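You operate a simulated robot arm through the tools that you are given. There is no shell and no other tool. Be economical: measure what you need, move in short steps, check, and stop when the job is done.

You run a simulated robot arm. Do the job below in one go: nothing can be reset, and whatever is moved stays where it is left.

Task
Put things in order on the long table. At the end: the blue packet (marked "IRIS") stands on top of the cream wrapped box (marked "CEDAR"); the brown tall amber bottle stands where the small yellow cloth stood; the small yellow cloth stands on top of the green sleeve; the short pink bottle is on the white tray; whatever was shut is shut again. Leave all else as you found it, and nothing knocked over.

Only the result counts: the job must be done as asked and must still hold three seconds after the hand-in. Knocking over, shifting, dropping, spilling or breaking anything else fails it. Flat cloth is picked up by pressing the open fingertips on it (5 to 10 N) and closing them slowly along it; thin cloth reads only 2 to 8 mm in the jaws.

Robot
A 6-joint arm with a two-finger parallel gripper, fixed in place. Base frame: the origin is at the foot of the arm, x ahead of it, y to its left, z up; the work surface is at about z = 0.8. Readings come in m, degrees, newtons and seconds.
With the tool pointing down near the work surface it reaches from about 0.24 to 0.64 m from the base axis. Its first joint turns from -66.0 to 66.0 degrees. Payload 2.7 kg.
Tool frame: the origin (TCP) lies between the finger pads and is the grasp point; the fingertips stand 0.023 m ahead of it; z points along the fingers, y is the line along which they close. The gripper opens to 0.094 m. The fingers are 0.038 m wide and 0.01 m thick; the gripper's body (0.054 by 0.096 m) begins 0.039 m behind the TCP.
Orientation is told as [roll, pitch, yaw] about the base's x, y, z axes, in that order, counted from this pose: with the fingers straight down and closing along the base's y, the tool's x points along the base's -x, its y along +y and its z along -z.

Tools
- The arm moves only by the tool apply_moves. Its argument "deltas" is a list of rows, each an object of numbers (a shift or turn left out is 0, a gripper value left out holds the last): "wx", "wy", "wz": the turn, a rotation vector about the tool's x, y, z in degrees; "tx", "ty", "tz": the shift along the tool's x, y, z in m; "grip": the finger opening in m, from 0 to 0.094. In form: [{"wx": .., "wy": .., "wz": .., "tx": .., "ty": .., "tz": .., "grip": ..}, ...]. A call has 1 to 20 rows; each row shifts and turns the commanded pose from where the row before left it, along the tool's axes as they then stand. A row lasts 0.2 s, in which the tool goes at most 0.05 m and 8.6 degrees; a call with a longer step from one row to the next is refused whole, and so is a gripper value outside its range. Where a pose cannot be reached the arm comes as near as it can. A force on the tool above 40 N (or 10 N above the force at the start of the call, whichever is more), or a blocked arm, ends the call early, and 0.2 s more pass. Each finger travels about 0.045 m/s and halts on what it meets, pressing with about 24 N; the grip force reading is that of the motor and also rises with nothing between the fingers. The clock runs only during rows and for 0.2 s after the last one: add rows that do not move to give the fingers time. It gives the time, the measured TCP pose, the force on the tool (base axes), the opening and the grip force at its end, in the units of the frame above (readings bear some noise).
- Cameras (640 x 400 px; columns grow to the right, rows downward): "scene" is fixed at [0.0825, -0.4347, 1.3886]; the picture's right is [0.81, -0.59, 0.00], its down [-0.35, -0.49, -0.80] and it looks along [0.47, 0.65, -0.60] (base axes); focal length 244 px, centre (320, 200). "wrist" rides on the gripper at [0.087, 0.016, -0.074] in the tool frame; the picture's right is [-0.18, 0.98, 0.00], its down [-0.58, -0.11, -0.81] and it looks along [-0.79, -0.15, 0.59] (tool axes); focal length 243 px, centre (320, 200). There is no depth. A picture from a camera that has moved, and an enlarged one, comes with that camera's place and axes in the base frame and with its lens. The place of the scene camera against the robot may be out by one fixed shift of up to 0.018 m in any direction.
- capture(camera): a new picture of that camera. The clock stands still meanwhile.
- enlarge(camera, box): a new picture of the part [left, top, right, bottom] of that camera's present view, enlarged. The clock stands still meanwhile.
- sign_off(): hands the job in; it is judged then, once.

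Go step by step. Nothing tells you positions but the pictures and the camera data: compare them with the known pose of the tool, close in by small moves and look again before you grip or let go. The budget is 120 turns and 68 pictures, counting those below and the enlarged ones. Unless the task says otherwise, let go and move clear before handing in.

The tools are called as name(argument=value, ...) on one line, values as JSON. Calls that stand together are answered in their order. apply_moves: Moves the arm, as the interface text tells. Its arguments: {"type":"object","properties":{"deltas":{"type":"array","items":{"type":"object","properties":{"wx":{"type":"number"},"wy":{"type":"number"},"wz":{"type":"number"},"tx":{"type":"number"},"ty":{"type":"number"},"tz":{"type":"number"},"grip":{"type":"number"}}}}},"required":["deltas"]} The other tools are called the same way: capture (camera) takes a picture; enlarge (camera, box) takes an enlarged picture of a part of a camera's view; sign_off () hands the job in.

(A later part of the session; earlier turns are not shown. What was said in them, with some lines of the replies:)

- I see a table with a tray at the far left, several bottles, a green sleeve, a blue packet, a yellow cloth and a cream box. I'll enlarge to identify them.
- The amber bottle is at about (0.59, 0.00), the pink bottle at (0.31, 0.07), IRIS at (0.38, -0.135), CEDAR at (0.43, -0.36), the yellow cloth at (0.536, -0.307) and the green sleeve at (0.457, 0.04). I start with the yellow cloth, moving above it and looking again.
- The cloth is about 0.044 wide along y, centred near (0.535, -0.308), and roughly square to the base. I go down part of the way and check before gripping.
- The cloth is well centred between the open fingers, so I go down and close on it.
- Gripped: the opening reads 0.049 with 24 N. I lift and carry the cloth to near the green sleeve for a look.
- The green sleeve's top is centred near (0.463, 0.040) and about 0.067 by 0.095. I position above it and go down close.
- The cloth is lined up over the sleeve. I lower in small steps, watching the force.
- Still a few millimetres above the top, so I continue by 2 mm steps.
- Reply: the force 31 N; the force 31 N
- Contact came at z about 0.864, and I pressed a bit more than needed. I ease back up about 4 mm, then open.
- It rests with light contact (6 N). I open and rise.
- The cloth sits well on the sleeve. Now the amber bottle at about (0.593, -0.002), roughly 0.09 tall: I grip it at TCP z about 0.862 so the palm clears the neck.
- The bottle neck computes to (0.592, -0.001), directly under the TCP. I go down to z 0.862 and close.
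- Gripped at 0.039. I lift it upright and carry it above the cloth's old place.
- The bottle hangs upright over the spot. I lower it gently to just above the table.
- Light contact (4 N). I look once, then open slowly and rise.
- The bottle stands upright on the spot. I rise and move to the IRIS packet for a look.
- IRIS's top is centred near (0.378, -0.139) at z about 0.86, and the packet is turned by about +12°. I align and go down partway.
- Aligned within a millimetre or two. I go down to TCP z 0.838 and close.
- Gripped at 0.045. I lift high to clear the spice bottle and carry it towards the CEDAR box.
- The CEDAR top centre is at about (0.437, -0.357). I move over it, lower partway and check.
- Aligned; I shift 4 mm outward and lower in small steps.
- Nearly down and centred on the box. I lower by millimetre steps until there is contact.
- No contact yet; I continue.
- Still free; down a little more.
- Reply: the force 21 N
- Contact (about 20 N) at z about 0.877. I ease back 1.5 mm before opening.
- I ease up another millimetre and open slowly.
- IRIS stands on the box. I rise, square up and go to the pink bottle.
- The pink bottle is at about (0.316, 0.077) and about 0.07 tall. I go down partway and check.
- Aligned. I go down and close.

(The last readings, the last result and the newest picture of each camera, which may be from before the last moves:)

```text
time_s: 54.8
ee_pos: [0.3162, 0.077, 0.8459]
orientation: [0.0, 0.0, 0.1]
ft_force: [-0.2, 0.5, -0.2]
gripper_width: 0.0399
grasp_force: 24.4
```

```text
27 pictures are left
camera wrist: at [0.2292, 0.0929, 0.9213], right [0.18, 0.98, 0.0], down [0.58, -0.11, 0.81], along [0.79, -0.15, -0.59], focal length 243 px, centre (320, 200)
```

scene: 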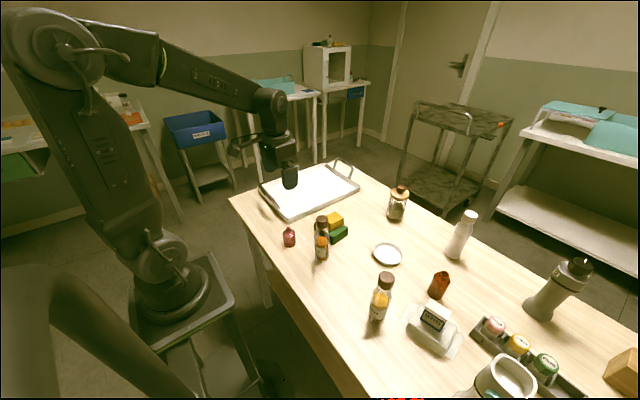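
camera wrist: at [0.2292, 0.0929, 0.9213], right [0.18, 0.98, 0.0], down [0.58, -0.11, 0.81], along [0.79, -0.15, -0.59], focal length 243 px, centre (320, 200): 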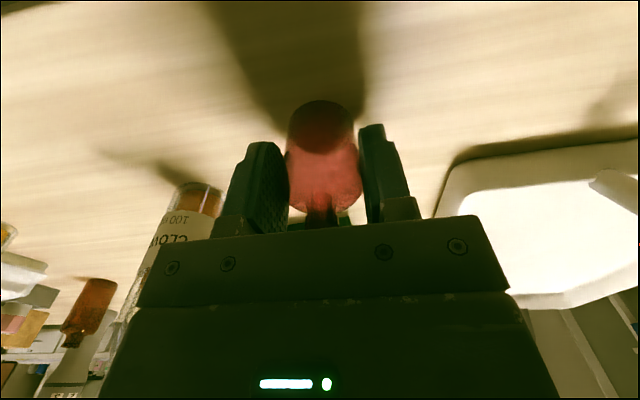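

Gripped at 0.040. I lift it and carry it above the tray.

apply_moves(deltas=[{"tz": -0.02}, {"tz": -0.04}, {"tz": -0.04}, {"tz": -0.045}, {"tz": -0.03}, {"tx": -0.024, "ty": 0.0305}, {"tx": -0.024, "ty": 0.0305}, {"tx": -0.024, "ty": 0.0305}, {"tx": -0.024, "ty": 0.0305}, {"tx": -0.024, "ty": 0.0305}, {"tx": -0.024, "ty": 0.0305}, {}])

capture(camera="wrist")

enlarge(camera="scene", box=[230, 130, 390, 230])

```text
time_s: 57.4
ee_pos: [0.4586, 0.2626, 1.0216]
orientation: [0.0, 0.0, 0.0]
ft_force: [-0.2, 0.1, -1.3]
gripper_width: 0.0398
grasp_force: 24.2
```

```text
26 pictures are left
camera wrist: at [0.3723, 0.2777, 1.0969], right [0.18, 0.98, 0.0], down [0.58, -0.11, 0.81], along [0.79, -0.15, -0.59], focal length 243 px, centre (320, 200)
```

wrist: 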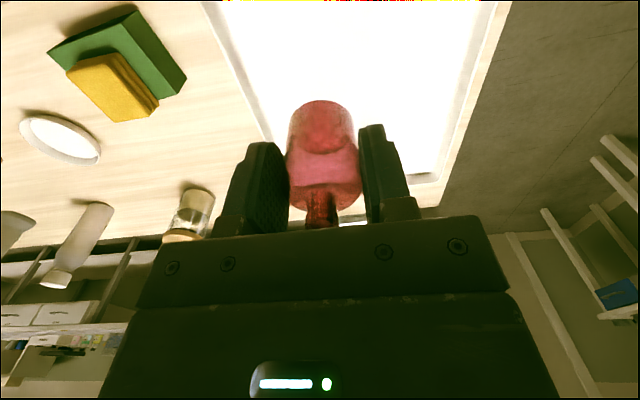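

```text
4.00 times, centred on (310, 180) of scene
camera zoom: at [0.0825, -0.4347, 1.3886], right [0.81, -0.59, 0.0], down [-0.35, -0.49, -0.8], along [0.47, 0.65, -0.6], focal length 976 px, centre (360, 280)
```

zoom: 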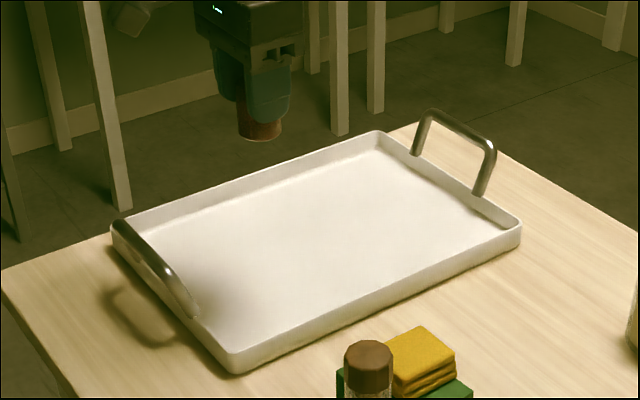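

The spot (0.459, 0.263) is well inside the tray (x about 0.37 to 0.68, y about 0.17 to 0.42). I lower close to the tray floor.

apply_moves(deltas=[{"tz": 0.045}, {"tz": 0.045}, {"tz": 0.035}, {"tz": 0.02}, {"tz": 0.015}, {}])

enlarge(camera="scene", box=[230, 130, 390, 230])

```text
time_s: 58.8
ee_pos: [0.4593, 0.2603, 0.8608]
orientation: [-0.1, 0.0, 0.0]
ft_force: [0.6, 0.4, -1.5]
gripper_width: 0.0397
grasp_force: 24.2
```

```text
4.00 times, centred on (310, 180) of scene
camera zoom: at [0.0825, -0.4347, 1.3886], right [0.81, -0.59, 0.0], down [-0.35, -0.49, -0.8], along [0.47, 0.65, -0.6], focal length 976 px, centre (360, 280)
```

zoom: 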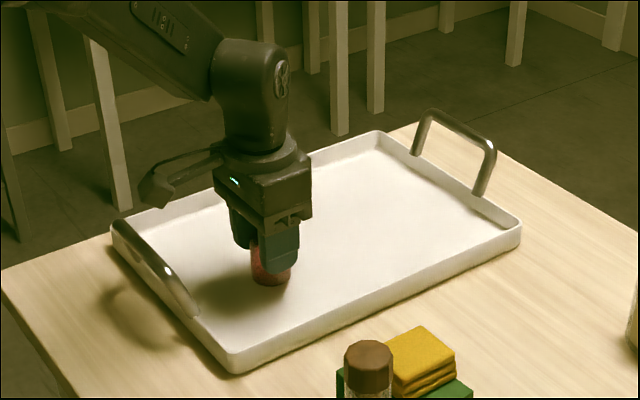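

Over the tray with clearance all round; I lower in small steps.

apply_moves(deltas=[{"tz": 0.003}, {"tz": 0.002}, {}])

```text
time_s: 59.6
ee_pos: [0.459, 0.2594, 0.8564]
orientation: [0.0, 0.0, 0.0]
ft_force: [0.3, -0.3, -1.5]
gripper_width: 0.0396
grasp_force: 24.0
```

No contact yet.

apply_moves(deltas=[{"tz": 0.002}, {"tz": 0.001}, {}])

```text
time_s: 60.4
ee_pos: [0.4585, 0.2591, 0.853]
orientation: [0.0, -0.1, 0.0]
ft_force: [-1.4, 0.2, 3.6]
gripper_width: 0.0395
grasp_force: 23.1
```

Light contact with the tray floor. I open slowly and rise.

apply_moves(deltas=[{"tz": 0.0005, "grip": 0.041}, {"grip": 0.044}, {"grip": 0.05}, {"grip": 0.065}, {"grip": 0.08}, {"grip": 0.094}, {}, {}, {"tz": -0.02}, {"tz": -0.04}, {"tz": -0.045}, {"tz": -0.045}, {"tz": -0.045}, {}])

capture(camera="scene")

enlarge(camera="scene", box=[230, 150, 390, 250])

enlarge(camera="scene", box=[360, 260, 520, 360])

```text
time_s: 63.4
ee_pos: [0.4589, 0.2607, 1.0471]
orientation: [0.1, 0.0, 0.0]
ft_force: [0.6, -0.8, 0.2]
gripper_width: 0.0942
grasp_force: 0.0
```

```text
23 pictures are left
```

scene: 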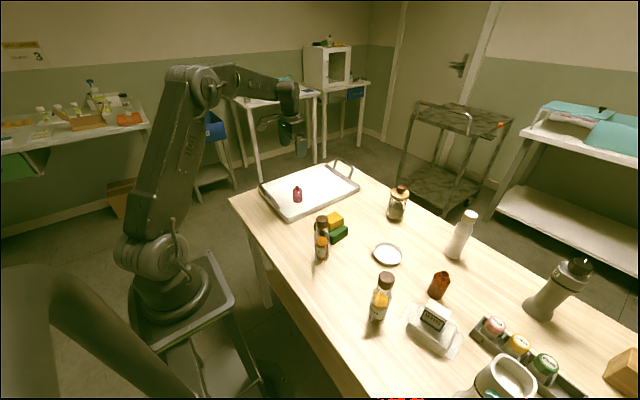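

```text
4.00 times, centred on (310, 200) of scene
camera zoom: at [0.0825, -0.4347, 1.3886], right [0.81, -0.59, 0.0], down [-0.35, -0.49, -0.8], along [0.47, 0.65, -0.6], focal length 976 px, centre (360, 200)
```

zoom: 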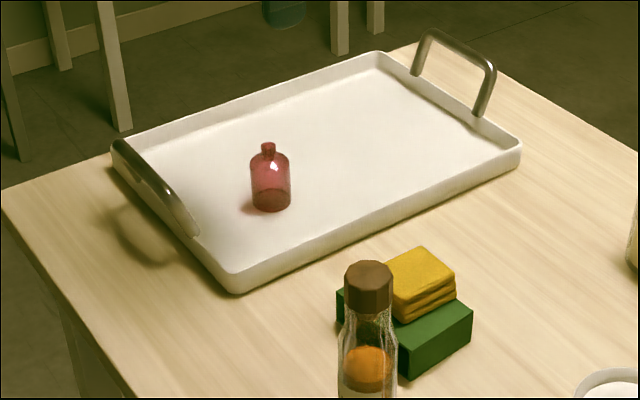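

```text
4.00 times, centred on (440, 310) of scene
camera zoom: at [0.0825, -0.4347, 1.3886], right [0.81, -0.59, 0.0], down [-0.35, -0.49, -0.8], along [0.47, 0.65, -0.6], focal length 976 px, centre (-160, -240)
```

zoom: 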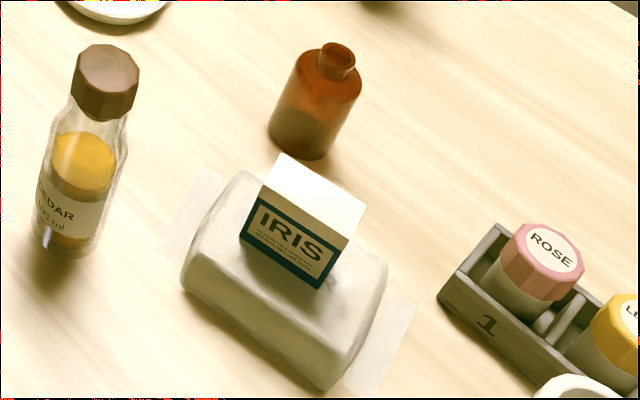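

All four moves look done; I take one closer look at IRIS and the amber bottle for tilt.

enlarge(camera="scene", box=[410, 265, 474, 325])

```text
6.67 times, centred on (442, 295) of scene
camera zoom: at [0.0825, -0.4347, 1.3886], right [0.81, -0.59, 0.0], down [-0.35, -0.49, -0.8], along [0.47, 0.65, -0.6], focal length 1627 px, centre (-493, -433)
```

zoom: 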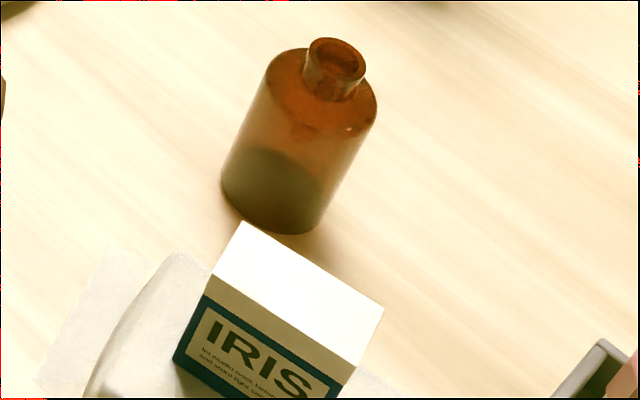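

Both stand upright, nothing was opened, and the arm is clear. I hand in.

sign_off()

```text
The job is handed in.
```

I've handed the job in, and in the last pictures all four items were upright and in their places:
- **Blue packet (IRIS):** on top of the cream CEDAR box.
- **Brown amber bottle:** where the yellow cloth stood.
- **Yellow cloth:** on top of the green sleeve.
- **Short pink bottle:** on the white tray.

I opened nothing, and everything else looked untouched.
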